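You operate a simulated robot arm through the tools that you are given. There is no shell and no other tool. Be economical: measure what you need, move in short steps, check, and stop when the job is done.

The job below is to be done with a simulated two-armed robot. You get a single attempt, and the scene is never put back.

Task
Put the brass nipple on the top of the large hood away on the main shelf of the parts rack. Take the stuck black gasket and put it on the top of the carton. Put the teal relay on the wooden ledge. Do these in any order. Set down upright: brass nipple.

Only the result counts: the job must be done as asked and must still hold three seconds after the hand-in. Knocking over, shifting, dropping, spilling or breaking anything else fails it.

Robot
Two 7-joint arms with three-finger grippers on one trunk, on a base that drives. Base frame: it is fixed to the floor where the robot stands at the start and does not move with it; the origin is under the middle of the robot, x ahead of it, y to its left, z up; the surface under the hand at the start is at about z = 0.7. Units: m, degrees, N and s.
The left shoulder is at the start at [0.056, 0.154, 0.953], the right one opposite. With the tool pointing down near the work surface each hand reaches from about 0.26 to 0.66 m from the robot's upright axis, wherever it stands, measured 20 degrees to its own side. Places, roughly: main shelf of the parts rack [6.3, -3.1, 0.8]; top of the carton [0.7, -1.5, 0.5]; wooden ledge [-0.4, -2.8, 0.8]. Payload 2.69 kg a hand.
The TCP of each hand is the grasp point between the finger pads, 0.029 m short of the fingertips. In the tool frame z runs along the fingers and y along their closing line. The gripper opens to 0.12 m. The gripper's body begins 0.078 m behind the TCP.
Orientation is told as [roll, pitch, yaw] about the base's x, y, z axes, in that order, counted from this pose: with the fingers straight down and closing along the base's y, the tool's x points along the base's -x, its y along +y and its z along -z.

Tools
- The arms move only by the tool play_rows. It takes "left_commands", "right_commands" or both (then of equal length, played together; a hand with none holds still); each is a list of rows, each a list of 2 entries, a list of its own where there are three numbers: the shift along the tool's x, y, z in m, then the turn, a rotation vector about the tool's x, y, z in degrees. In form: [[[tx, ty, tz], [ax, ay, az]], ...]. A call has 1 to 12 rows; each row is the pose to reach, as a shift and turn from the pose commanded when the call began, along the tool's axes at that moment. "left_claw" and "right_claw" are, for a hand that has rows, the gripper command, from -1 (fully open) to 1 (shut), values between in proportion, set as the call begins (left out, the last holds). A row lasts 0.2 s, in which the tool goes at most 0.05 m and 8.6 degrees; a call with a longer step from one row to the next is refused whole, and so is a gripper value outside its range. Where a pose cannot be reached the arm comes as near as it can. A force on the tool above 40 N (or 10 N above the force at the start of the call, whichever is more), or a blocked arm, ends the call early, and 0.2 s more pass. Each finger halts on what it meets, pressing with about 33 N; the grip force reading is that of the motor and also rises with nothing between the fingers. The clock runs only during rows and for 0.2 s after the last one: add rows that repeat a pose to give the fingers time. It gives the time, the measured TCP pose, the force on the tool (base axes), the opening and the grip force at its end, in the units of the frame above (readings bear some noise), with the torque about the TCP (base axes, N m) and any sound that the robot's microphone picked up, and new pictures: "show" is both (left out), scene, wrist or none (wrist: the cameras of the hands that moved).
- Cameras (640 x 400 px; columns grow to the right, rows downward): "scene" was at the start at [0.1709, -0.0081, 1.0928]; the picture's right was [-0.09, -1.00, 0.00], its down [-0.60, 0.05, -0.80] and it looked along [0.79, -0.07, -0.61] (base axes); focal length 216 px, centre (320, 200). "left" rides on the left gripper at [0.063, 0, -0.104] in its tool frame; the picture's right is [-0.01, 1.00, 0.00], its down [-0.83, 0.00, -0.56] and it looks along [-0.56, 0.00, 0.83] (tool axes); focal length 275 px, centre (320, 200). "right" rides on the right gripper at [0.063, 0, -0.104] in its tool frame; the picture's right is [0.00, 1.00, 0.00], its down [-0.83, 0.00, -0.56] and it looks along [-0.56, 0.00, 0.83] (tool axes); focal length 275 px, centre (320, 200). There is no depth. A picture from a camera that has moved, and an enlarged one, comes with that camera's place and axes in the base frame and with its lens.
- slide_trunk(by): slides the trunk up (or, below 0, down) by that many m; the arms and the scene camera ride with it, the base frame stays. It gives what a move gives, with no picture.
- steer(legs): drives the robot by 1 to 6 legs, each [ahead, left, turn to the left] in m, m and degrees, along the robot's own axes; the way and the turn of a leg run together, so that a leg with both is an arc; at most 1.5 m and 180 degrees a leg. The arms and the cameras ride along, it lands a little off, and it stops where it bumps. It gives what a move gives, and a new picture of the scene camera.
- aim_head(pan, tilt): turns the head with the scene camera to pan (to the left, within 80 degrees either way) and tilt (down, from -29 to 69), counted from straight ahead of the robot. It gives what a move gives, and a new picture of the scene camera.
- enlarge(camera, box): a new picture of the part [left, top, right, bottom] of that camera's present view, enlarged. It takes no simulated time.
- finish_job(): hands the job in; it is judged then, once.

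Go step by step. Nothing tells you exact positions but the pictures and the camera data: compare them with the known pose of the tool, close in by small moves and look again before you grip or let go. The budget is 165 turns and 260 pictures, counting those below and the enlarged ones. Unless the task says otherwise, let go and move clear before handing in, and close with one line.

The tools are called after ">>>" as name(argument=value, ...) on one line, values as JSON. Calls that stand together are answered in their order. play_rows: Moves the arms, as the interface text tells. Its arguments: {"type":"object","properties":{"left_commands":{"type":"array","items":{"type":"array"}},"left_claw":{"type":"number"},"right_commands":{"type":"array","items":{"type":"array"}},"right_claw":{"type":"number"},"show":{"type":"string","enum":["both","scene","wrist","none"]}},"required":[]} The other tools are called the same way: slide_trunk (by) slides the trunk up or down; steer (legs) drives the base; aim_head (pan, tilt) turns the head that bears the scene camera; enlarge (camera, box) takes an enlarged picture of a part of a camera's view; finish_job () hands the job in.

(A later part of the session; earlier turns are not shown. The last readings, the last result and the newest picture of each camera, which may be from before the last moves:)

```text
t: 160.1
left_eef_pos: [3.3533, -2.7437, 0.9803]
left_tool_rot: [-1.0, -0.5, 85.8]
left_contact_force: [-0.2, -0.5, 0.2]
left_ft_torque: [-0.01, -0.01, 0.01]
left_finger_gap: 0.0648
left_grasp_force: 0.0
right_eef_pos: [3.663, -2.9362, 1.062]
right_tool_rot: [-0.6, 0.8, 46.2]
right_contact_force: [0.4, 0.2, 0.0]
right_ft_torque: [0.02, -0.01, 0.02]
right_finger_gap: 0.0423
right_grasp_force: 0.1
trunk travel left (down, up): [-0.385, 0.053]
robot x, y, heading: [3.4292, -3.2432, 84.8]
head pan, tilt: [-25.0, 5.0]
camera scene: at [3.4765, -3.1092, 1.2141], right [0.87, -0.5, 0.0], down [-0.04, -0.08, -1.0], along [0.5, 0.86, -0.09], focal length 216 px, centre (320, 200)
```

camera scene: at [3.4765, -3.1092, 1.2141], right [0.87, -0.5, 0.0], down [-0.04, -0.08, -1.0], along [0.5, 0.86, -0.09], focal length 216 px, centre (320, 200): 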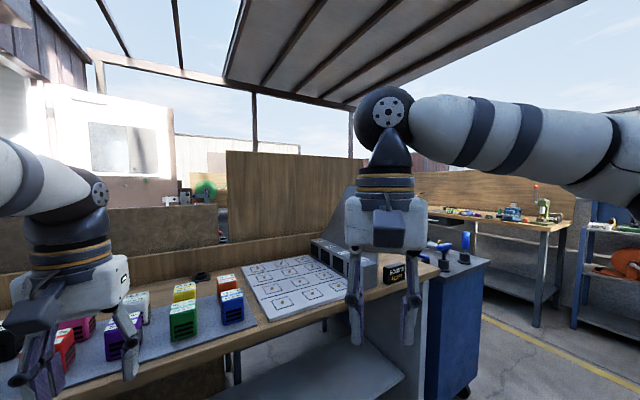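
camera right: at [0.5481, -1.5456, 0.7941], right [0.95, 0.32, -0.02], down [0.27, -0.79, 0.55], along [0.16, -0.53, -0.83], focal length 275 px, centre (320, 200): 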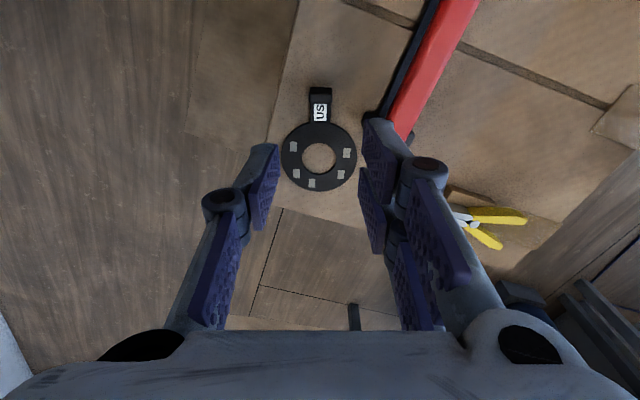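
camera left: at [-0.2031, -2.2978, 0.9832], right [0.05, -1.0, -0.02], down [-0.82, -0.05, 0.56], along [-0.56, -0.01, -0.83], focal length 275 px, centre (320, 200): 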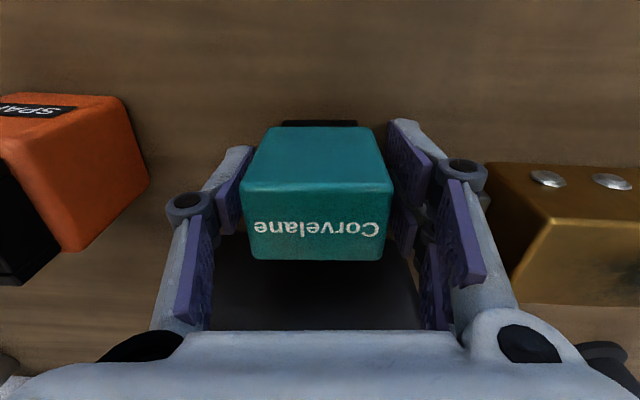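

Not here on the left side. I'll face the other side of the corridor and look.

>>> steer(legs=[[0, 0.0, -130]])

>>> aim_head(pan=0, tilt=15)

>>> aim_head(pan=-50, tilt=15)

>>> aim_head(pan=50, tilt=12)

>>> enlarge(camera="scene", box=[200, 120, 440, 270])

```text
t: 166.0
left_eef_pos: [3.8433, -3.5327, 0.9795]
left_tool_rot: [-1.0, -0.6, -47.3]
left_contact_force: [-0.3, -0.7, 1.0]
left_ft_torque: [0.02, 0.0, -0.01]
left_finger_gap: 0.0647
left_grasp_force: 0.1
right_eef_pos: [3.4918, -3.6287, 1.0615]
right_tool_rot: [-0.5, 0.8, -86.9]
right_contact_force: [-0.4, -0.3, 0.9]
right_ft_torque: [-0.01, 0.02, -0.03]
right_finger_gap: 0.0418
right_grasp_force: 0.1
trunk travel left (down, up): [-0.385, 0.053]
robot x, y, heading: [3.427, -3.2465, -48.4]
head pan, tilt: [-25.0, 5.0]
camera scene: at [3.49, -3.3761, 1.2141], right [-0.96, -0.29, 0.0], down [-0.03, 0.08, -1.0], along [0.29, -0.95, -0.09], focal length 216 px, centre (320, 200)
```

scene: 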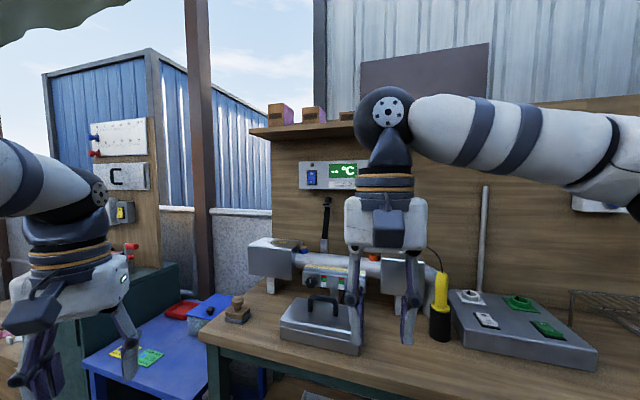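

```text
t: 166.9
left_eef_pos: [3.8436, -3.534, 0.9794]
left_tool_rot: [-1.0, -0.5, -47.3]
left_contact_force: [0.4, -0.1, 0.0]
left_ft_torque: [-0.01, -0.01, 0.01]
left_finger_gap: 0.0651
left_grasp_force: 0.0
right_eef_pos: [3.4911, -3.6291, 1.0611]
right_tool_rot: [-0.6, 0.8, -86.9]
right_contact_force: [0.1, -0.2, 0.5]
right_ft_torque: [0.0, 0.04, 0.03]
right_finger_gap: 0.042
right_grasp_force: 0.1
trunk travel left (down, up): [-0.385, 0.053]
robot x, y, heading: [3.4223, -3.2467, -48.1]
head pan, tilt: [0.0, 15.0]
camera scene: at [3.5257, -3.3578, 1.1979], right [-0.75, -0.67, 0.0], down [-0.17, 0.19, -0.97], along [0.64, -0.72, -0.26], focal length 216 px, centre (320, 200)
```

scene: 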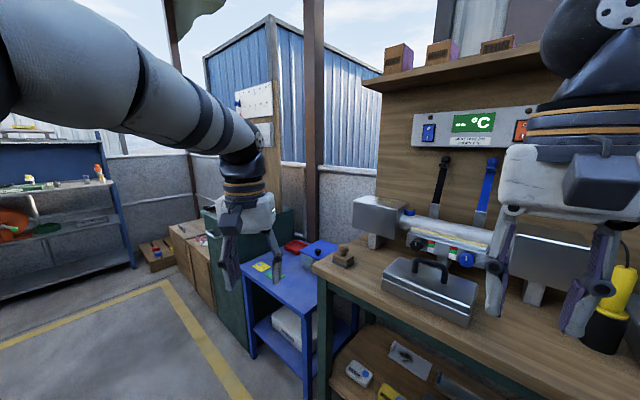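

```text
t: 168.1
left_eef_pos: [3.8439, -3.5339, 0.981]
left_tool_rot: [-1.0, -0.5, -47.2]
left_contact_force: [-0.3, 0.2, 0.4]
left_ft_torque: [-0.02, 0.0, 0.0]
left_finger_gap: 0.0643
left_grasp_force: 0.0
right_eef_pos: [3.4916, -3.6288, 1.0617]
right_tool_rot: [-0.5, 0.7, -86.9]
right_contact_force: [0.1, -0.2, 0.3]
right_ft_torque: [-0.02, 0.0, -0.02]
right_finger_gap: 0.0418
right_grasp_force: 0.0
trunk travel left (down, up): [-0.385, 0.053]
robot x, y, heading: [3.4289, -3.2459, -48.6]
head pan, tilt: [-50.0, 15.0]
camera scene: at [3.4503, -3.3806, 1.1979], right [-0.99, 0.14, 0.0], down [0.04, 0.26, -0.97], along [-0.14, -0.96, -0.26], focal length 216 px, centre (320, 200)
```

scene: 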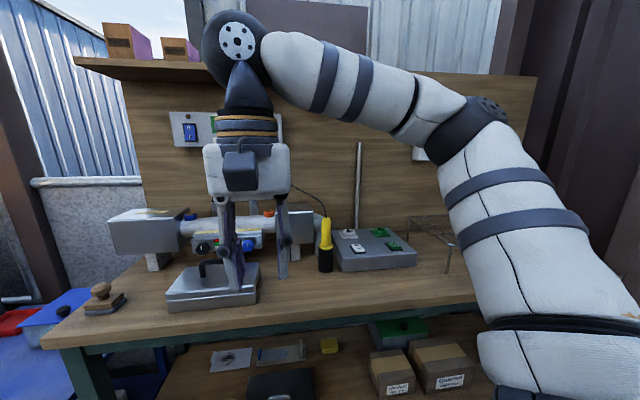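

```text
t: 169.8
left_eef_pos: [3.8427, -3.5332, 0.9796]
left_tool_rot: [-0.9, -0.4, -47.2]
left_contact_force: [-0.3, -0.8, 0.3]
left_ft_torque: [0.01, -0.01, -0.01]
left_finger_gap: 0.0647
left_grasp_force: 0.0
right_eef_pos: [3.491, -3.628, 1.0612]
right_tool_rot: [-0.4, 0.7, -86.9]
right_contact_force: [-0.2, -0.1, 0.3]
right_ft_torque: [-0.01, -0.01, 0.02]
right_finger_gap: 0.0422
right_grasp_force: 0.1
trunk travel left (down, up): [-0.385, 0.053]
robot x, y, heading: [3.4283, -3.2434, -47.9]
head pan, tilt: [50.0, 12.0]
camera scene: at [3.5567, -3.2853, 1.2028], right [0.03, -1.0, 0.0], down [-0.21, -0.01, -0.98], along [0.98, 0.03, -0.21], focal length 216 px, centre (320, 200)
```

scene: 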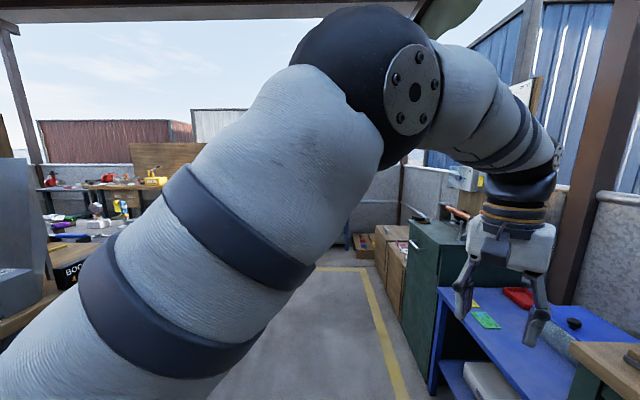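

```text
2.67 times, centred on (320, 195) of scene
camera zoom: at [3.5567, -3.2853, 1.2028], right [0.03, -1.0, 0.0], down [-0.21, -0.01, -0.98], along [0.98, 0.03, -0.21], focal length 577 px, centre (320, 213)
```

zoom: 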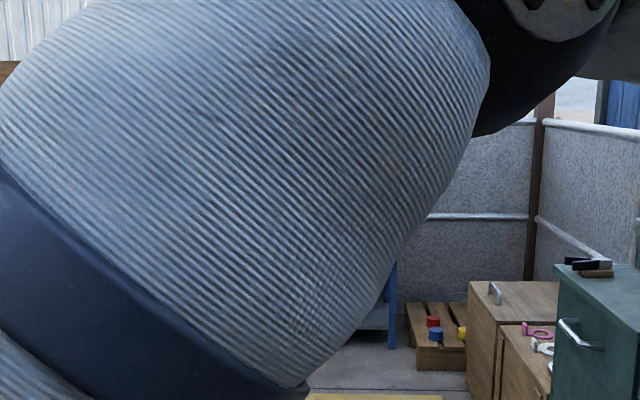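

>>> steer(legs=[[0, 0, 48], [1.1, 0.1, 0]])

>>> aim_head(pan=0, tilt=15)

>>> enlarge(camera="scene", box=[230, 120, 430, 280])

>>> aim_head(pan=75, tilt=8)

```text
t: 177.6
left_eef_pos: [5.0124, -3.0377, 0.9794]
left_tool_rot: [-1.0, -0.5, 0.7]
left_contact_force: [0.8, 0.2, 0.3]
left_ft_torque: [0.02, 0.02, -0.02]
left_finger_gap: 0.0648
left_grasp_force: 0.0
right_eef_pos: [4.848, -3.3628, 1.0599]
right_tool_rot: [-0.5, 0.8, -38.9]
right_contact_force: [-0.3, 0.5, 0.4]
right_ft_torque: [0.0, 0.02, -0.02]
right_finger_gap: 0.0418
right_grasp_force: 0.1
trunk travel left (down, up): [-0.385, 0.053]
robot x, y, heading: [4.5227, -3.1552, -0.0]
head pan, tilt: [50.0, 12.0]
camera scene: at [4.6352, -3.0828, 1.2027], right [0.76, -0.64, 0.0], down [-0.13, -0.16, -0.98], along [0.63, 0.75, -0.21], focal length 216 px, centre (320, 200)
```

scene: 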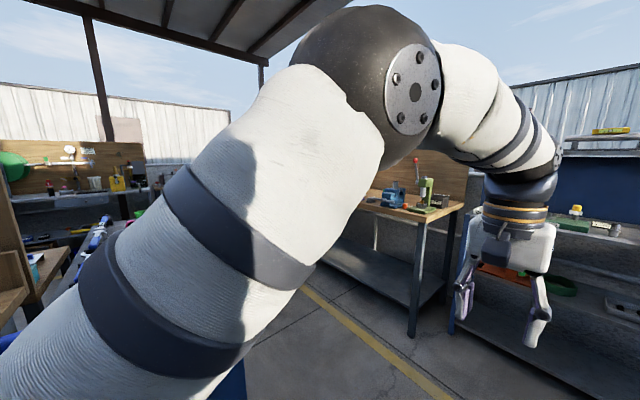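

```text
t: 178.8
left_eef_pos: [5.0117, -3.0379, 0.9789]
left_tool_rot: [-0.9, -0.5, 0.8]
left_contact_force: [0.4, -0.1, -0.1]
left_ft_torque: [-0.02, -0.01, 0.0]
left_finger_gap: 0.0644
left_grasp_force: 0.1
right_eef_pos: [4.8475, -3.3618, 1.061]
right_tool_rot: [-0.5, 0.9, -38.9]
right_contact_force: [0.3, 0.1, 0.4]
right_ft_torque: [0.0, 0.0, -0.01]
right_finger_gap: 0.0419
right_grasp_force: 0.1
trunk travel left (down, up): [-0.385, 0.053]
robot x, y, heading: [4.5199, -3.1538, -0.2]
head pan, tilt: [0.0, 15.0]
camera scene: at [4.6683, -3.1542, 1.1979], right [0.0, -1.0, 0.0], down [-0.26, 0.0, -0.97], along [0.97, 0.0, -0.26], focal length 216 px, centre (320, 200)
```

scene: 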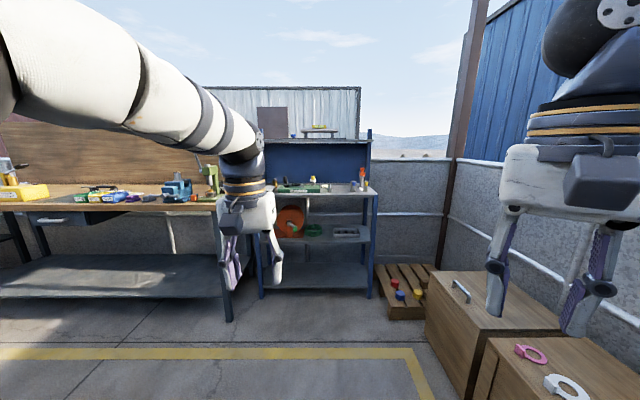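

```text
2.50 times, centred on (330, 200) of scene
camera zoom: at [4.6683, -3.1542, 1.1979], right [0.0, -1.0, 0.0], down [-0.26, 0.0, -0.97], along [0.97, 0.0, -0.26], focal length 541 px, centre (295, 200)
```

zoom: 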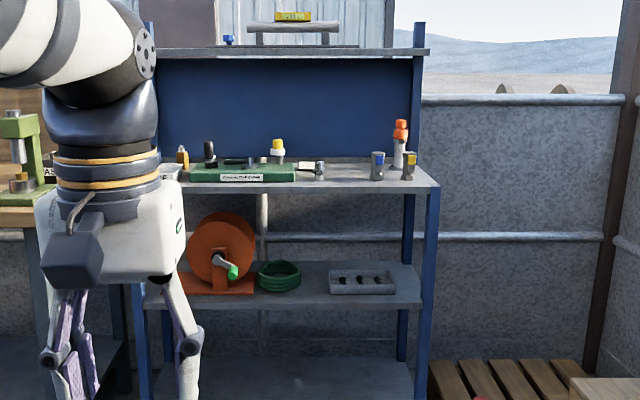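

```text
t: 180.3
left_eef_pos: [5.0123, -3.0378, 0.9811]
left_tool_rot: [-1.0, -0.5, 0.8]
left_contact_force: [-0.7, 0.6, 0.4]
left_ft_torque: [0.0, -0.04, 0.0]
left_finger_gap: 0.0649
left_grasp_force: 0.1
right_eef_pos: [4.8464, -3.3623, 1.062]
right_tool_rot: [-0.5, 0.8, -38.9]
right_contact_force: [0.1, -0.2, -0.3]
right_ft_torque: [-0.01, -0.03, 0.0]
right_finger_gap: 0.0419
right_grasp_force: 0.1
trunk travel left (down, up): [-0.385, 0.053]
robot x, y, heading: [4.5219, -3.1546, 0.0]
head pan, tilt: [75.0, 8.0]
camera scene: at [4.5992, -3.0647, 1.2093], right [0.97, -0.26, 0.0], down [-0.04, -0.13, -0.99], along [0.26, 0.96, -0.14], focal length 216 px, centre (320, 200)
```

scene: 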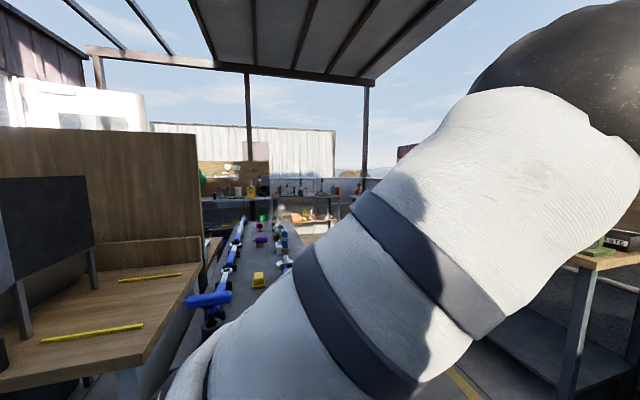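

The rack's main shelf has free space. Now hunt for the hood in the yard to the left.

>>> enlarge(camera="scene", box=[190, 130, 390, 260])

>>> aim_head(pan=30, tilt=12)

>>> enlarge(camera="scene", box=[230, 120, 430, 280])

```text
3.08 times, centred on (290, 195) of scene
camera zoom: at [4.5992, -3.0647, 1.2093], right [0.97, -0.26, 0.0], down [-0.04, -0.13, -0.99], along [0.26, 0.96, -0.14], focal length 666 px, centre (412, 215)
```

zoom: 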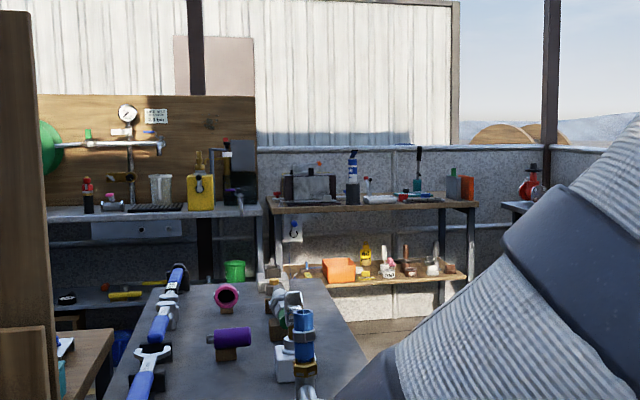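

```text
t: 181.4
left_eef_pos: [5.013, -3.0386, 0.9794]
left_tool_rot: [-1.0, -0.5, 0.9]
left_contact_force: [-0.2, -0.2, -1.1]
left_ft_torque: [0.02, 0.0, 0.03]
left_finger_gap: 0.0649
left_grasp_force: 0.1
right_eef_pos: [4.8488, -3.3618, 1.062]
right_tool_rot: [-0.5, 0.8, -38.9]
right_contact_force: [-1.0, -0.5, -0.6]
right_ft_torque: [0.0, -0.03, -0.02]
right_finger_gap: 0.0421
right_grasp_force: 0.0
trunk travel left (down, up): [-0.385, 0.053]
robot x, y, heading: [4.5223, -3.1547, -0.1]
head pan, tilt: [30.0, 12.0]
camera scene: at [4.6557, -3.1076, 1.2028], right [0.5, -0.87, 0.0], down [-0.18, -0.1, -0.98], along [0.85, 0.49, -0.21], focal length 216 px, centre (320, 200)
```

scene: 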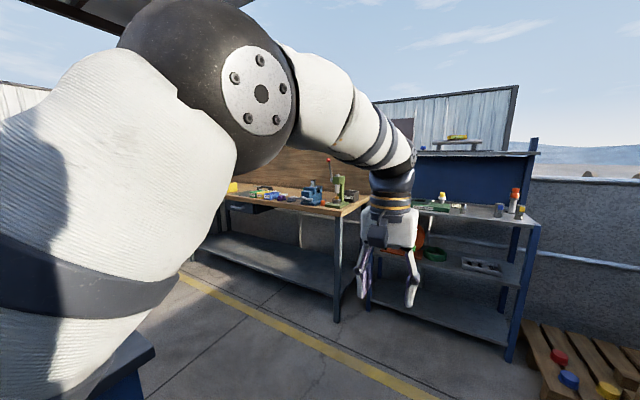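

```text
2.50 times, centred on (330, 200) of scene
camera zoom: at [4.6557, -3.1076, 1.2028], right [0.5, -0.87, 0.0], down [-0.18, -0.1, -0.98], along [0.85, 0.49, -0.21], focal length 541 px, centre (295, 200)
```

zoom: 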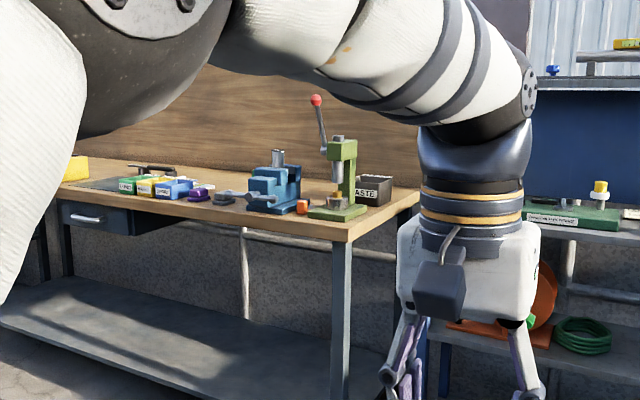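

>>> steer(legs=[[0.35, 0, 0], [0, 0, 90]])

>>> aim_head(pan=0, tilt=12)

>>> aim_head(pan=20, tilt=12)

>>> enlarge(camera="scene", box=[200, 100, 440, 260])

```text
t: 187.5
left_eef_pos: [4.7435, -2.6626, 0.9793]
left_tool_rot: [-1.0, -0.5, 92.0]
left_contact_force: [-0.2, -0.2, 0.6]
left_ft_torque: [-0.01, 0.0, 0.01]
left_finger_gap: 0.0648
left_grasp_force: 0.0
right_eef_pos: [5.0726, -2.8213, 1.0615]
right_tool_rot: [-0.5, 0.9, 52.3]
right_contact_force: [0.4, 0.1, 0.0]
right_ft_torque: [-0.02, 0.01, 0.01]
right_finger_gap: 0.0421
right_grasp_force: 0.1
trunk travel left (down, up): [-0.385, 0.053]
robot x, y, heading: [4.8699, -3.1558, 91.2]
head pan, tilt: [30.0, 12.0]
camera scene: at [4.8198, -3.0175, 1.2028], right [0.86, 0.52, 0.0], down [0.11, -0.18, -0.98], along [-0.51, 0.84, -0.21], focal length 216 px, centre (320, 200)
```

scene: 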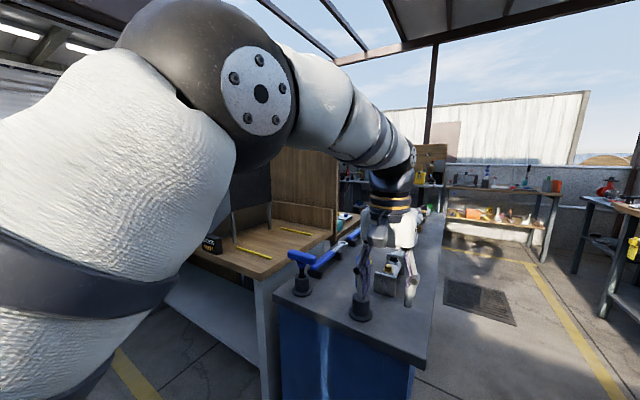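

```text
t: 188.5
left_eef_pos: [4.744, -2.6637, 0.9791]
left_tool_rot: [-1.0, -0.6, 92.1]
left_contact_force: [0.4, 0.1, 0.1]
left_ft_torque: [-0.03, 0.0, 0.01]
left_finger_gap: 0.065
left_grasp_force: 0.0
right_eef_pos: [5.0718, -2.8199, 1.0625]
right_tool_rot: [-0.6, 0.8, 52.5]
right_contact_force: [-0.9, 0.2, 0.2]
right_ft_torque: [0.01, -0.04, 0.0]
right_finger_gap: 0.0419
right_grasp_force: 0.1
trunk travel left (down, up): [-0.385, 0.053]
robot x, y, heading: [4.8747, -3.1546, 91.3]
head pan, tilt: [0.0, 12.0]
camera scene: at [4.8662, -3.0041, 1.2028], right [1.0, 0.02, 0.0], down [0.0, -0.21, -0.98], along [-0.02, 0.98, -0.21], focal length 216 px, centre (320, 200)
```

scene: 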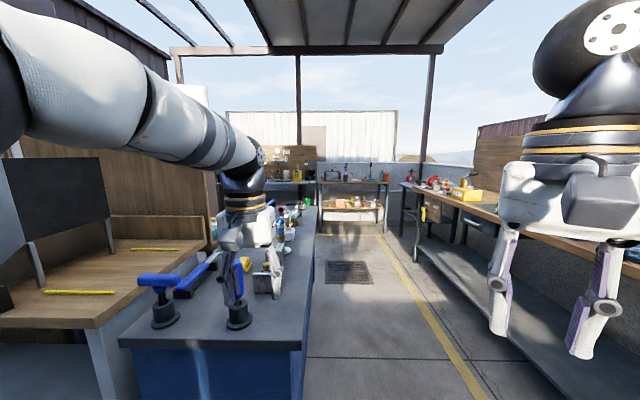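

```text
t: 189.3
left_eef_pos: [4.7441, -2.6639, 0.9786]
left_tool_rot: [-1.0, -0.5, 92.1]
left_contact_force: [-0.8, 0.0, -0.5]
left_ft_torque: [0.02, 0.0, 0.02]
left_finger_gap: 0.0649
left_grasp_force: 0.0
right_eef_pos: [5.0724, -2.8213, 1.062]
right_tool_rot: [-0.5, 0.7, 52.2]
right_contact_force: [0.7, 0.1, -0.6]
right_ft_torque: [-0.01, 0.0, 0.0]
right_finger_gap: 0.042
right_grasp_force: 0.0
trunk travel left (down, up): [-0.385, 0.053]
robot x, y, heading: [4.8728, -3.1509, 91.5]
head pan, tilt: [20.0, 12.0]
camera scene: at [4.8345, -3.0103, 1.2028], right [0.93, 0.36, 0.0], down [0.07, -0.19, -0.98], along [-0.35, 0.91, -0.21], focal length 216 px, centre (320, 200)
```

scene: 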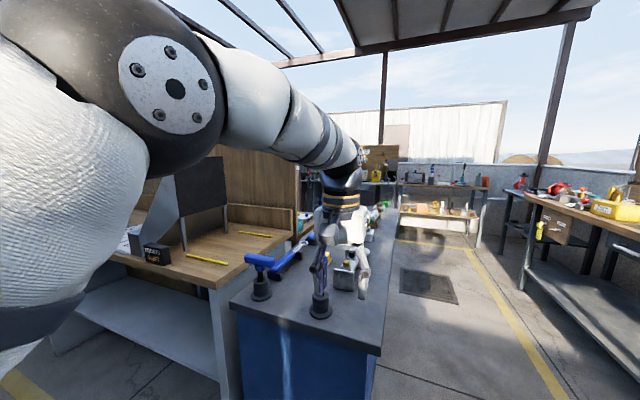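

```text
2.50 times, centred on (320, 180) of scene
camera zoom: at [4.8345, -3.0103, 1.2028], right [0.93, 0.36, 0.0], down [0.07, -0.19, -0.98], along [-0.35, 0.91, -0.21], focal length 541 px, centre (320, 250)
```

zoom: 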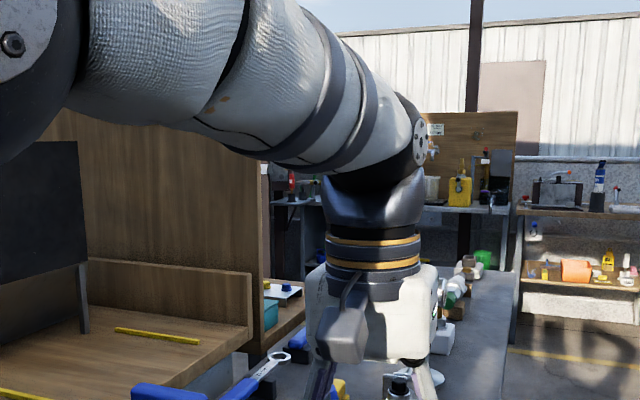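

>>> steer(legs=[[0, -0.3, 0], [1.3, 0, 0]])

>>> aim_head(pan=70, tilt=15)

>>> aim_head(pan=0, tilt=15)

>>> enlarge(camera="scene", box=[180, 100, 440, 260])

```text
t: 198.2
left_eef_pos: [5.0251, -1.3883, 0.98]
left_tool_rot: [-1.0, -0.6, 91.7]
left_contact_force: [-0.2, -0.6, -0.6]
left_ft_torque: [-0.03, 0.02, -0.02]
left_finger_gap: 0.0647
left_grasp_force: 0.0
right_eef_pos: [5.3531, -1.5477, 1.0606]
right_tool_rot: [-0.6, 0.8, 52.0]
right_contact_force: [0.3, 0.3, -0.3]
right_ft_torque: [-0.02, 0.0, -0.04]
right_finger_gap: 0.0425
right_grasp_force: 0.0
trunk travel left (down, up): [-0.385, 0.053]
robot x, y, heading: [5.1505, -1.8765, 90.5]
head pan, tilt: [20.0, 12.0]
camera scene: at [5.1138, -1.7347, 1.2027], right [0.94, 0.35, 0.0], down [0.07, -0.19, -0.98], along [-0.35, 0.92, -0.21], focal length 216 px, centre (320, 200)
```

scene: 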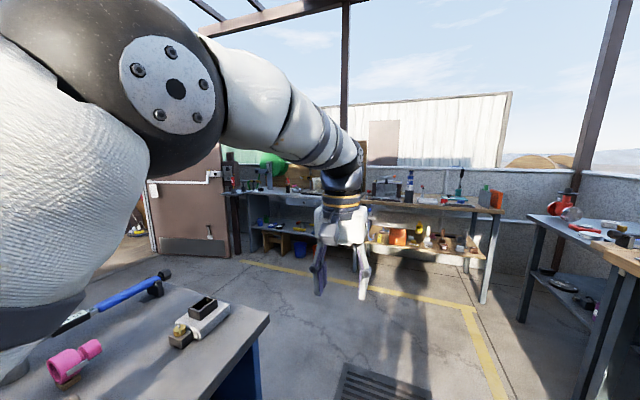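

```text
t: 199.4
left_eef_pos: [5.0267, -1.3877, 0.9798]
left_tool_rot: [-0.9, -0.5, 91.7]
left_contact_force: [0.4, -0.4, 0.0]
left_ft_torque: [0.01, -0.01, 0.01]
left_finger_gap: 0.0647
left_grasp_force: 0.1
right_eef_pos: [5.353, -1.547, 1.0611]
right_tool_rot: [-0.5, 0.9, 51.9]
right_contact_force: [-0.3, 0.2, 0.0]
right_ft_torque: [0.02, 0.03, 0.0]
right_finger_gap: 0.0421
right_grasp_force: 0.0
trunk travel left (down, up): [-0.385, 0.053]
robot x, y, heading: [5.1494, -1.8778, 90.9]
head pan, tilt: [70.0, 15.0]
camera scene: at [5.0587, -1.7912, 1.1979], right [0.33, 0.94, 0.0], down [0.24, -0.09, -0.97], along [-0.91, 0.32, -0.26], focal length 216 px, centre (320, 200)
```

scene: 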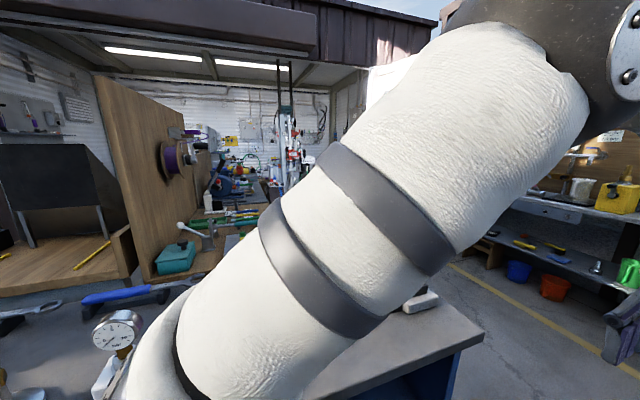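

```text
t: 200.8
left_eef_pos: [5.0259, -1.3875, 0.9797]
left_tool_rot: [-1.0, -0.5, 91.7]
left_contact_force: [0.7, 0.3, -0.1]
left_ft_torque: [0.0, -0.01, 0.0]
left_finger_gap: 0.0648
left_grasp_force: 0.0
right_eef_pos: [5.353, -1.5482, 1.0622]
right_tool_rot: [-0.5, 0.7, 51.9]
right_contact_force: [-0.1, -0.4, 0.1]
right_ft_torque: [-0.02, -0.01, -0.03]
right_finger_gap: 0.0419
right_grasp_force: 0.1
trunk travel left (down, up): [-0.385, 0.053]
robot x, y, heading: [5.1519, -1.8773, 90.8]
head pan, tilt: [0.0, 15.0]
camera scene: at [5.1456, -1.7287, 1.1979], right [1.0, 0.01, 0.0], down [0.0, -0.26, -0.97], along [-0.01, 0.97, -0.26], focal length 216 px, centre (320, 200)
```

scene: 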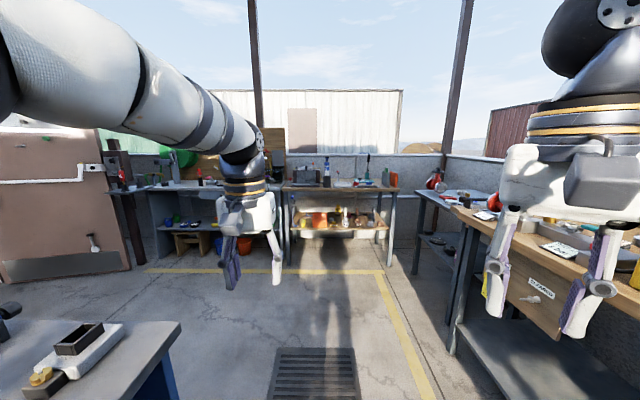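

```text
2.46 times, centred on (310, 180) of scene
camera zoom: at [5.1456, -1.7287, 1.1979], right [1.0, 0.01, 0.0], down [0.0, -0.26, -0.97], along [-0.01, 0.97, -0.26], focal length 533 px, centre (345, 249)
```

zoom: 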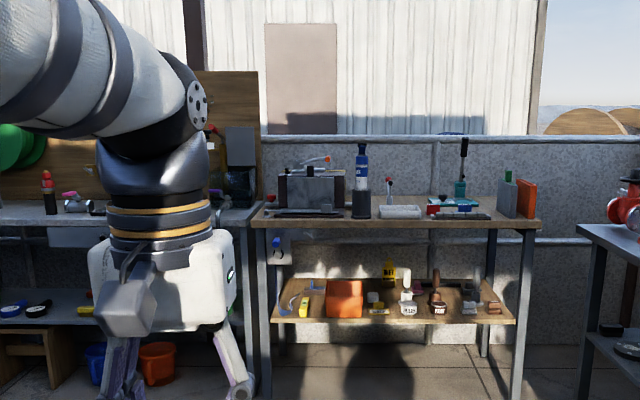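

>>> steer(legs=[[0.85, 0, 0], [0, 0, 85]])

>>> aim_head(pan=0, tilt=15)

>>> enlarge(camera="scene", box=[200, 100, 440, 260])

```text
t: 208.9
left_eef_pos: [4.6435, -1.097, 0.9794]
left_tool_rot: [-1.0, -0.5, 176.0]
left_contact_force: [0.5, 0.8, 0.5]
left_ft_torque: [-0.01, -0.01, 0.0]
left_finger_gap: 0.0646
left_grasp_force: 0.1
right_eef_pos: [4.8356, -0.7866, 1.0613]
right_tool_rot: [-0.6, 0.8, 136.2]
right_contact_force: [-0.4, 0.6, 0.0]
right_ft_torque: [0.01, 0.02, 0.04]
right_finger_gap: 0.0419
right_grasp_force: 0.1
trunk travel left (down, up): [-0.385, 0.053]
robot x, y, heading: [5.1435, -1.0215, 175.1]
head pan, tilt: [0.0, 15.0]
camera scene: at [4.9936, -1.0096, 1.1979], right [0.09, 1.0, 0.0], down [0.26, -0.02, -0.97], along [-0.96, 0.08, -0.26], focal length 216 px, centre (320, 200)
```

scene: 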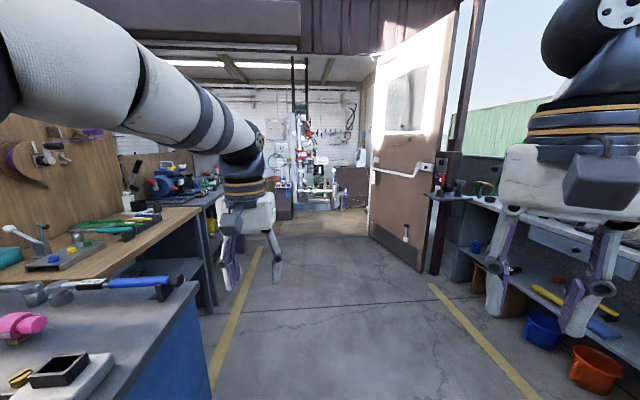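

```text
t: 209.6
left_eef_pos: [4.6449, -1.097, 0.9795]
left_tool_rot: [-1.0, -0.6, 176.0]
left_contact_force: [0.2, 0.1, 0.1]
left_ft_torque: [-0.02, -0.01, 0.0]
left_finger_gap: 0.0649
left_grasp_force: 0.1
right_eef_pos: [4.8352, -0.7866, 1.0609]
right_tool_rot: [-0.5, 0.8, 136.2]
right_contact_force: [0.1, -0.1, 0.2]
right_ft_torque: [-0.01, -0.02, 0.02]
right_finger_gap: 0.0421
right_grasp_force: 0.1
trunk travel left (down, up): [-0.385, 0.053]
robot x, y, heading: [5.1489, -1.0255, 175.0]
head pan, tilt: [0.0, 15.0]
camera scene: at [4.9936, -1.0095, 1.1979], right [0.09, 1.0, 0.0], down [0.26, -0.02, -0.97], along [-0.96, 0.08, -0.26], focal length 216 px, centre (320, 200)
```

scene: 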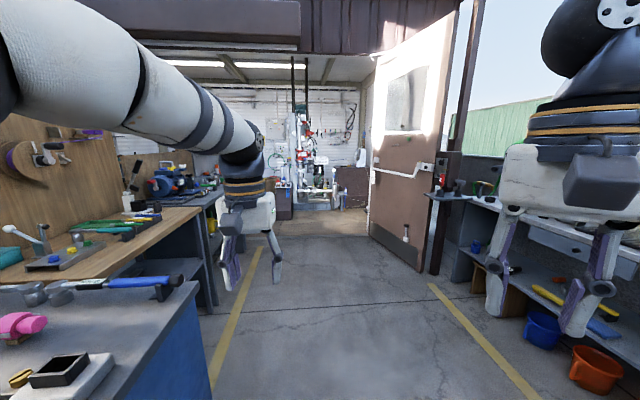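

```text
2.50 times, centred on (320, 180) of scene
camera zoom: at [4.9936, -1.0095, 1.1979], right [0.09, 1.0, 0.0], down [0.26, -0.02, -0.97], along [-0.96, 0.08, -0.26], focal length 541 px, centre (320, 250)
```

zoom: 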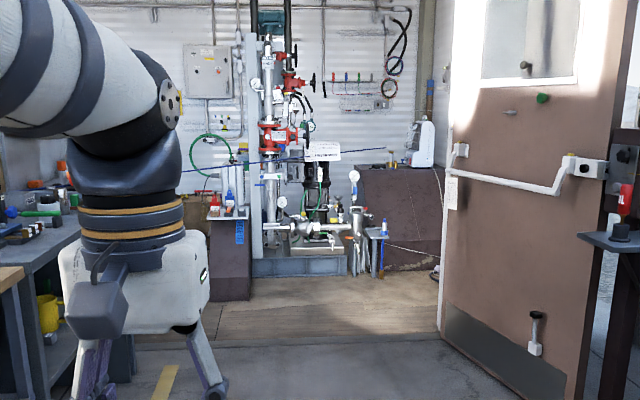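

The door leads back to the first room and the pump stand with black motors (possibly the "hood" covers). Drive closer from this side.

>>> steer(legs=[[1.4, -0.12, 0], [0.6, 0, 0]])

>>> enlarge(camera="scene", box=[220, 100, 460, 260])

```text
t: 219.6
left_eef_pos: [2.6468, -0.8545, 0.9799]
left_tool_rot: [-1.0, -0.5, 177.7]
left_contact_force: [-0.4, 0.0, 0.4]
left_ft_torque: [0.02, -0.01, 0.02]
left_finger_gap: 0.0649
left_grasp_force: 0.0
right_eef_pos: [2.8289, -0.5393, 1.0607]
right_tool_rot: [-0.7, 0.8, 138.0]
right_contact_force: [-0.2, -0.3, -0.4]
right_ft_torque: [-0.01, -0.02, 0.0]
right_finger_gap: 0.0419
right_grasp_force: 0.0
trunk travel left (down, up): [-0.385, 0.053]
robot x, y, heading: [3.145, -0.7615, 176.7]
head pan, tilt: [0.0, 15.0]
camera scene: at [2.993, -0.7564, 1.1978], right [0.06, 1.0, 0.0], down [0.26, -0.01, -0.97], along [-0.96, 0.06, -0.26], focal length 216 px, centre (320, 200)
```

scene: 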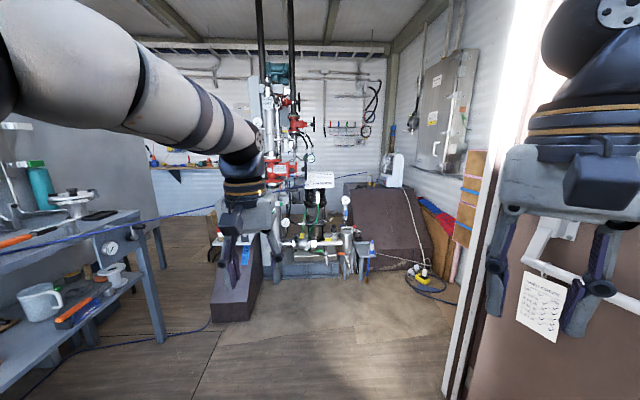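

```text
2.50 times, centred on (340, 180) of scene
camera zoom: at [2.993, -0.7564, 1.1978], right [0.06, 1.0, 0.0], down [0.26, -0.01, -0.97], along [-0.96, 0.06, -0.26], focal length 541 px, centre (270, 250)
```

zoom: 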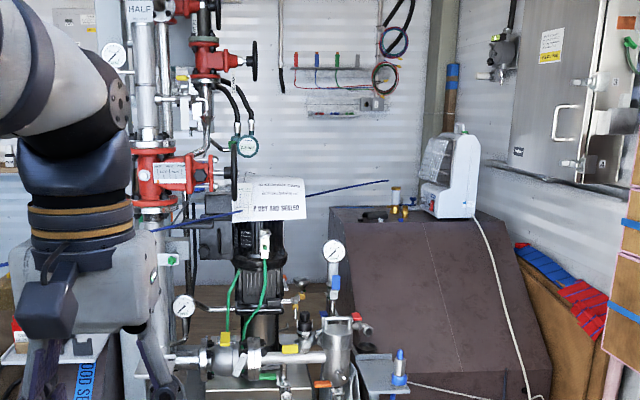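

The start "bench" is actually a large sloped brown hood cover, and the brass fitting beside the gauge-like pump stands on its top. Enlarge to verify.

>>> enlarge(camera="scene", box=[340, 150, 420, 210])

>>> enlarge(camera="scene", box=[280, 180, 400, 290])

```text
6.67 times, centred on (380, 180) of scene
camera zoom: at [2.993, -0.7564, 1.1978], right [0.06, 1.0, 0.0], down [0.26, -0.01, -0.97], along [-0.96, 0.06, -0.26], focal length 1443 px, centre (-80, 333)
```

zoom: 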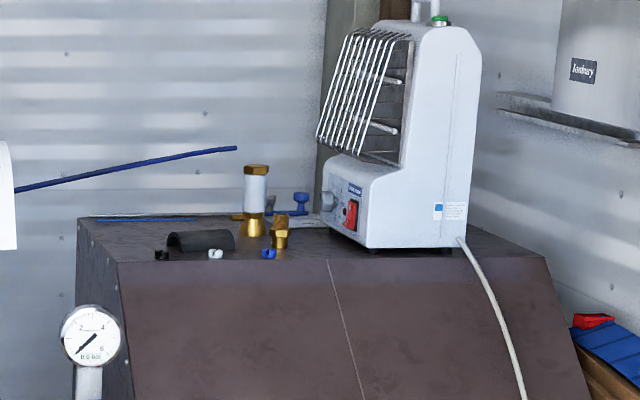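

```text
3.64 times, centred on (340, 235) of scene
camera zoom: at [2.993, -0.7564, 1.1978], right [0.06, 1.0, 0.0], down [0.26, -0.01, -0.97], along [-0.96, 0.06, -0.26], focal length 787 px, centre (247, 73)
```

zoom: 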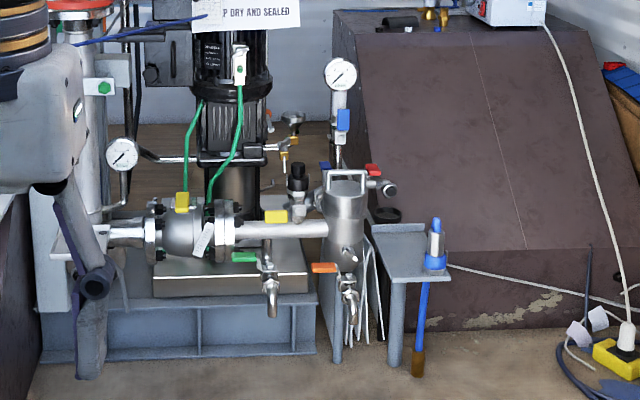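

Confirmed: the nipple stands on the hood top near (0.635, -0.005). It's only reachable from the start side, so I'll retrace my known route.

>>> steer(legs=[[-0.6, 0, 0], [-1.4, 0.12, 0], [0, 0, -86], [-1.2, 0, 0], [-0.95, 0, 0]])

```text
t: 243.3
left_eef_pos: [5.0451, -2.6537, 0.9797]
left_tool_rot: [-1.0, -0.6, 92.7]
left_contact_force: [0.3, 0.7, -0.4]
left_ft_torque: [-0.01, -0.04, -0.01]
left_finger_gap: 0.0651
left_grasp_force: 0.2
right_eef_pos: [5.3752, -2.8089, 1.0624]
right_tool_rot: [-0.6, 0.8, 52.9]
right_contact_force: [0.0, -0.1, 0.1]
right_ft_torque: [-0.02, -0.02, 0.0]
right_finger_gap: 0.0422
right_grasp_force: 0.0
trunk travel left (down, up): [-0.385, 0.053]
robot x, y, heading: [5.1785, -3.1455, 91.7]
head pan, tilt: [0.0, 15.0]
camera scene: at [5.1716, -2.9931, 1.1979], right [1.0, 0.03, 0.0], down [0.01, -0.26, -0.97], along [-0.03, 0.97, -0.26], focal length 216 px, centre (320, 200)
```

scene: 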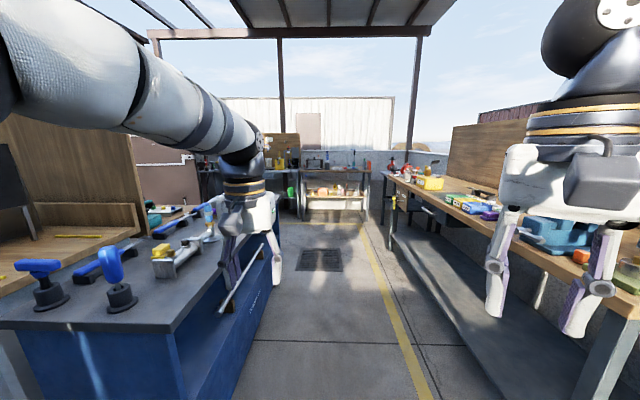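

>>> steer(legs=[[0, 0.3, 0], [0, 0, -91.5], [-1.4, 0, 0], [-1.4, 0, 0], [-1.4, 0, 0]])

```text
t: 270.0
left_eef_pos: [1.1279, -3.1527, 0.9799]
left_tool_rot: [-0.9, -0.5, 2.2]
left_contact_force: [-0.3, -0.1, 0.3]
left_ft_torque: [0.0, -0.01, -0.03]
left_finger_gap: 0.0647
left_grasp_force: 0.1
right_eef_pos: [0.9718, -3.4821, 1.0609]
right_tool_rot: [-0.5, 0.8, -37.4]
right_contact_force: [-0.5, -0.3, -0.1]
right_ft_torque: [0.03, 0.01, 0.0]
right_finger_gap: 0.0421
right_grasp_force: 0.0
trunk travel left (down, up): [-0.385, 0.053]
robot x, y, heading: [0.6363, -3.2827, 1.3]
head pan, tilt: [0.0, 15.0]
camera scene: at [0.7865, -3.2789, 1.1979], right [0.02, -1.0, 0.0], down [-0.26, -0.01, -0.97], along [0.97, 0.02, -0.26], focal length 216 px, centre (320, 200)
```

scene: 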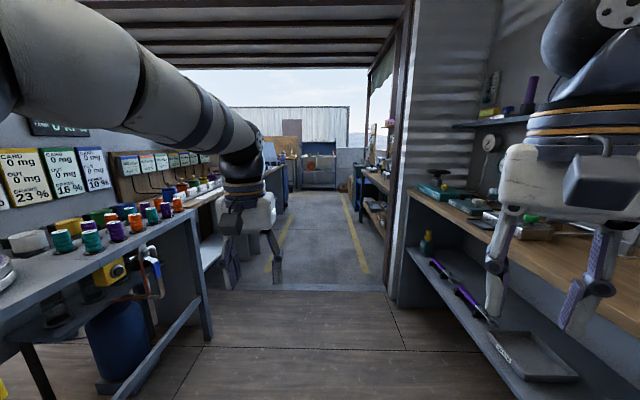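

>>> steer(legs=[[-0.23, 0.31, 0], [0, 0, -76.5], [-0.5, 0, 0]])

```text
t: 278.8
left_eef_pos: [0.5104, -2.9333, 0.9797]
left_tool_rot: [-1.0, -0.5, -73.1]
left_contact_force: [-0.2, 0.8, 0.4]
left_ft_torque: [-0.01, -0.01, -0.01]
left_finger_gap: 0.0648
left_grasp_force: 0.0
right_eef_pos: [0.1534, -2.8642, 1.0614]
right_tool_rot: [-0.4, 0.8, -112.8]
right_contact_force: [-0.5, 0.0, 0.0]
right_ft_torque: [0.03, -0.02, 0.0]
right_finger_gap: 0.0419
right_grasp_force: 0.2
trunk travel left (down, up): [-0.385, 0.053]
robot x, y, heading: [0.2664, -2.495, -74.1]
head pan, tilt: [0.0, 15.0]
camera scene: at [0.3021, -2.6374, 1.1979], right [-0.96, -0.27, 0.0], down [-0.07, 0.25, -0.97], along [0.26, -0.93, -0.26], focal length 216 px, centre (320, 200)
```

scene: 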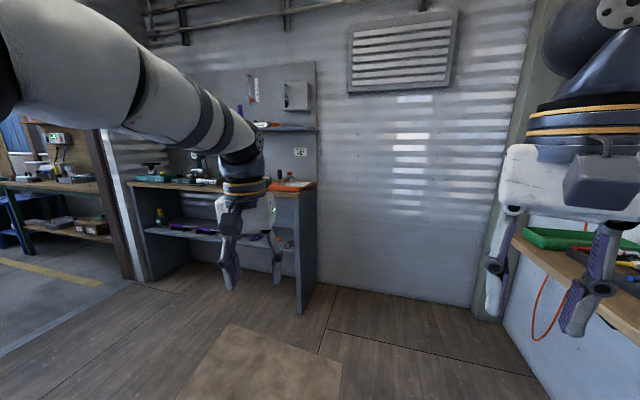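

>>> steer(legs=[[-1.0, 0, 0], [0, 0, 74], [-0.22, 0, 0]])

>>> play_rows(left_commands=[[[0.04, 0.01, 0], [0, 0, 0]], [[0.08, 0.02, 0], [0, 0, 0]], [[0.12, 0.03, 0], [0, 0, 0]], [[0.16, 0.04, 0], [0, 0, 0]], [[0.18, 0.05, 0], [0, 0, 0]]], right_commands=[[[0, 0, 0], [0, 0, -8]], [[0, 0, 0], [0, 0, -16]], [[0, 0, 0], [0, 0, -24]], [[0, 0, 0], [0, 0, -32]], [[0, 0, 0], [0, 0, -38]]], show="none")

```text
t: 288.4
left_eef_pos: [0.268, -1.4194, 0.9804]
left_tool_rot: [-1.1, -0.6, 1.5]
left_contact_force: [-0.3, 0.9, 0.3]
left_ft_torque: [0.0, 0.0, 0.0]
left_finger_gap: 0.0648
left_grasp_force: 0.1
right_eef_pos: [0.1065, -1.7449, 1.061]
right_tool_rot: [-0.5, 0.8, -38.3]
right_contact_force: [-1.0, 0.0, 0.4]
right_ft_torque: [0.02, -0.02, 0.0]
right_finger_gap: 0.0419
right_grasp_force: 0.1
trunk travel left (down, up): [-0.385, 0.053]
robot x, y, heading: [-0.2237, -1.5422, 0.6]
head pan, tilt: [0.0, 15.0]
camera scene: at [-0.0751, -1.5393, 1.198], right [0.01, -1.0, 0.0], down [-0.26, 0.0, -0.97], along [0.97, 0.01, -0.26], focal length 216 px, centre (320, 200)
```

scene: 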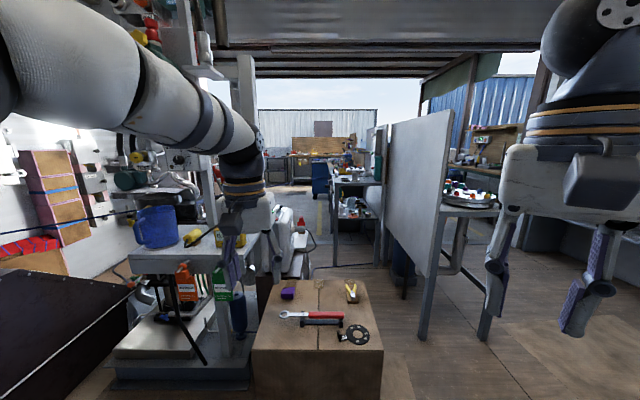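

```text
t: 289.6
left_eef_pos: [0.0886, -1.3727, 0.9788]
left_tool_rot: [-1.0, -0.7, 1.5]
left_contact_force: [-0.3, 0.3, 0.1]
left_ft_torque: [-0.01, -0.05, -0.03]
left_finger_gap: 0.065
left_grasp_force: 0.1
right_eef_pos: [0.1072, -1.7436, 1.0603]
right_tool_rot: [0.1, 1.0, -0.1]
right_contact_force: [0.3, -0.5, -0.1]
right_ft_torque: [-0.05, 0.01, -0.01]
right_finger_gap: 0.0417
right_grasp_force: 0.1
trunk travel left (down, up): [-0.385, 0.053]
robot x, y, heading: [-0.2246, -1.539, 0.5]
head pan, tilt: [0.0, 15.0]
```

>>> steer(legs=[[0, 1.45, 0], [0, 0.1, 0], [0.15, 0, -0.5]])

>>> aim_head(pan=0, tilt=35)

>>> enlarge(camera="scene", box=[220, 120, 440, 280])

```text
t: 303.0
left_eef_pos: [0.231, 0.1842, 0.9785]
left_tool_rot: [-1.0, -0.5, 0.7]
left_contact_force: [0.6, -0.7, -0.5]
left_ft_torque: [-0.04, 0.04, 0.0]
left_finger_gap: 0.065
left_grasp_force: 0.1
right_eef_pos: [0.2446, -0.1861, 1.0608]
right_tool_rot: [0.1, 1.0, -1.0]
right_contact_force: [1.0, -0.1, 0.1]
right_ft_torque: [0.0, 0.02, 0.01]
right_finger_gap: 0.0421
right_grasp_force: 0.1
trunk travel left (down, up): [-0.385, 0.053]
robot x, y, heading: [-0.084, 0.0223, -0.1]
head pan, tilt: [0.0, 15.0]
camera scene: at [0.0657, 0.0203, 1.1978], right [0.0, -1.0, 0.0], down [-0.26, 0.0, -0.97], along [0.97, 0.0, -0.26], focal length 216 px, centre (320, 200)
```

scene: 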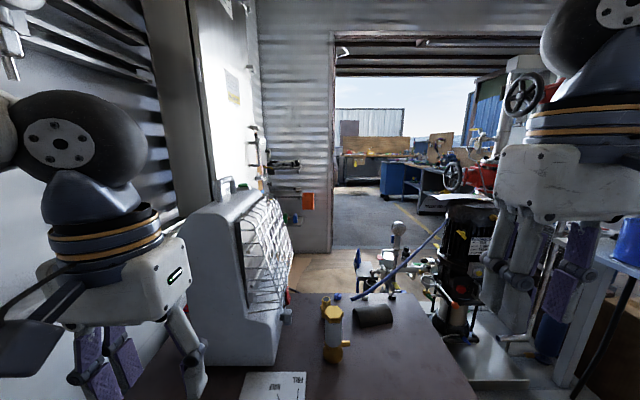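

```text
t: 303.9
left_eef_pos: [0.2304, 0.1842, 0.9783]
left_tool_rot: [-1.0, -0.6, 0.7]
left_contact_force: [0.1, -0.4, 0.8]
left_ft_torque: [-0.03, 0.0, 0.0]
left_finger_gap: 0.0649
left_grasp_force: 0.1
right_eef_pos: [0.2454, -0.1857, 1.0611]
right_tool_rot: [0.1, 1.0, -0.9]
right_contact_force: [-1.0, -1.3, -0.9]
right_ft_torque: [0.02, 0.01, 0.05]
right_finger_gap: 0.0418
right_grasp_force: 0.1
trunk travel left (down, up): [-0.385, 0.053]
robot x, y, heading: [-0.084, 0.0222, -0.2]
head pan, tilt: [0.0, 35.0]
camera scene: at [0.0596, 0.0204, 1.1659], right [0.0, -1.0, 0.0], down [-0.57, 0.0, -0.82], along [0.82, 0.0, -0.57], focal length 216 px, centre (320, 200)
```

scene: 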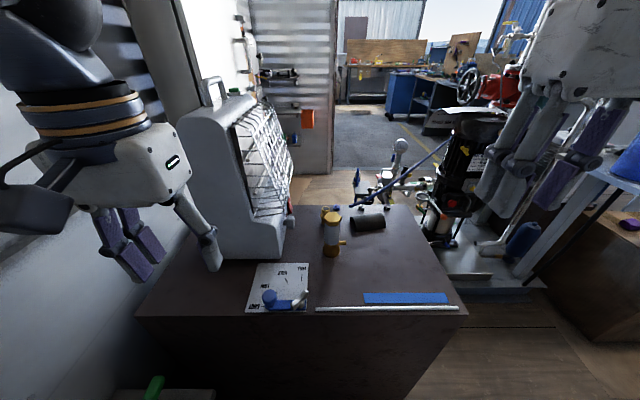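

```text
2.50 times, centred on (330, 200) of scene
camera zoom: at [0.0596, 0.0204, 1.1659], right [0.0, -1.0, 0.0], down [-0.57, 0.0, -0.82], along [0.82, 0.0, -0.57], focal length 541 px, centre (295, 200)
```

zoom: 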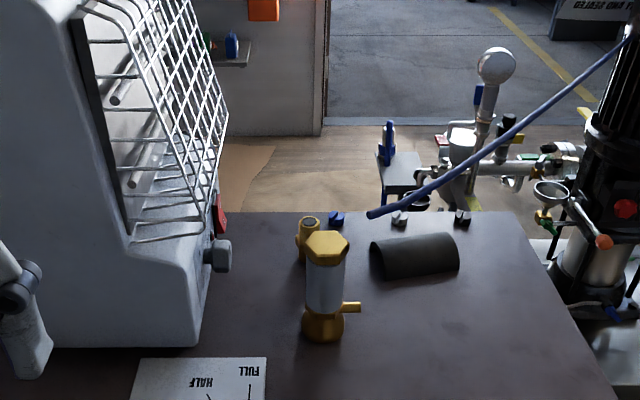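

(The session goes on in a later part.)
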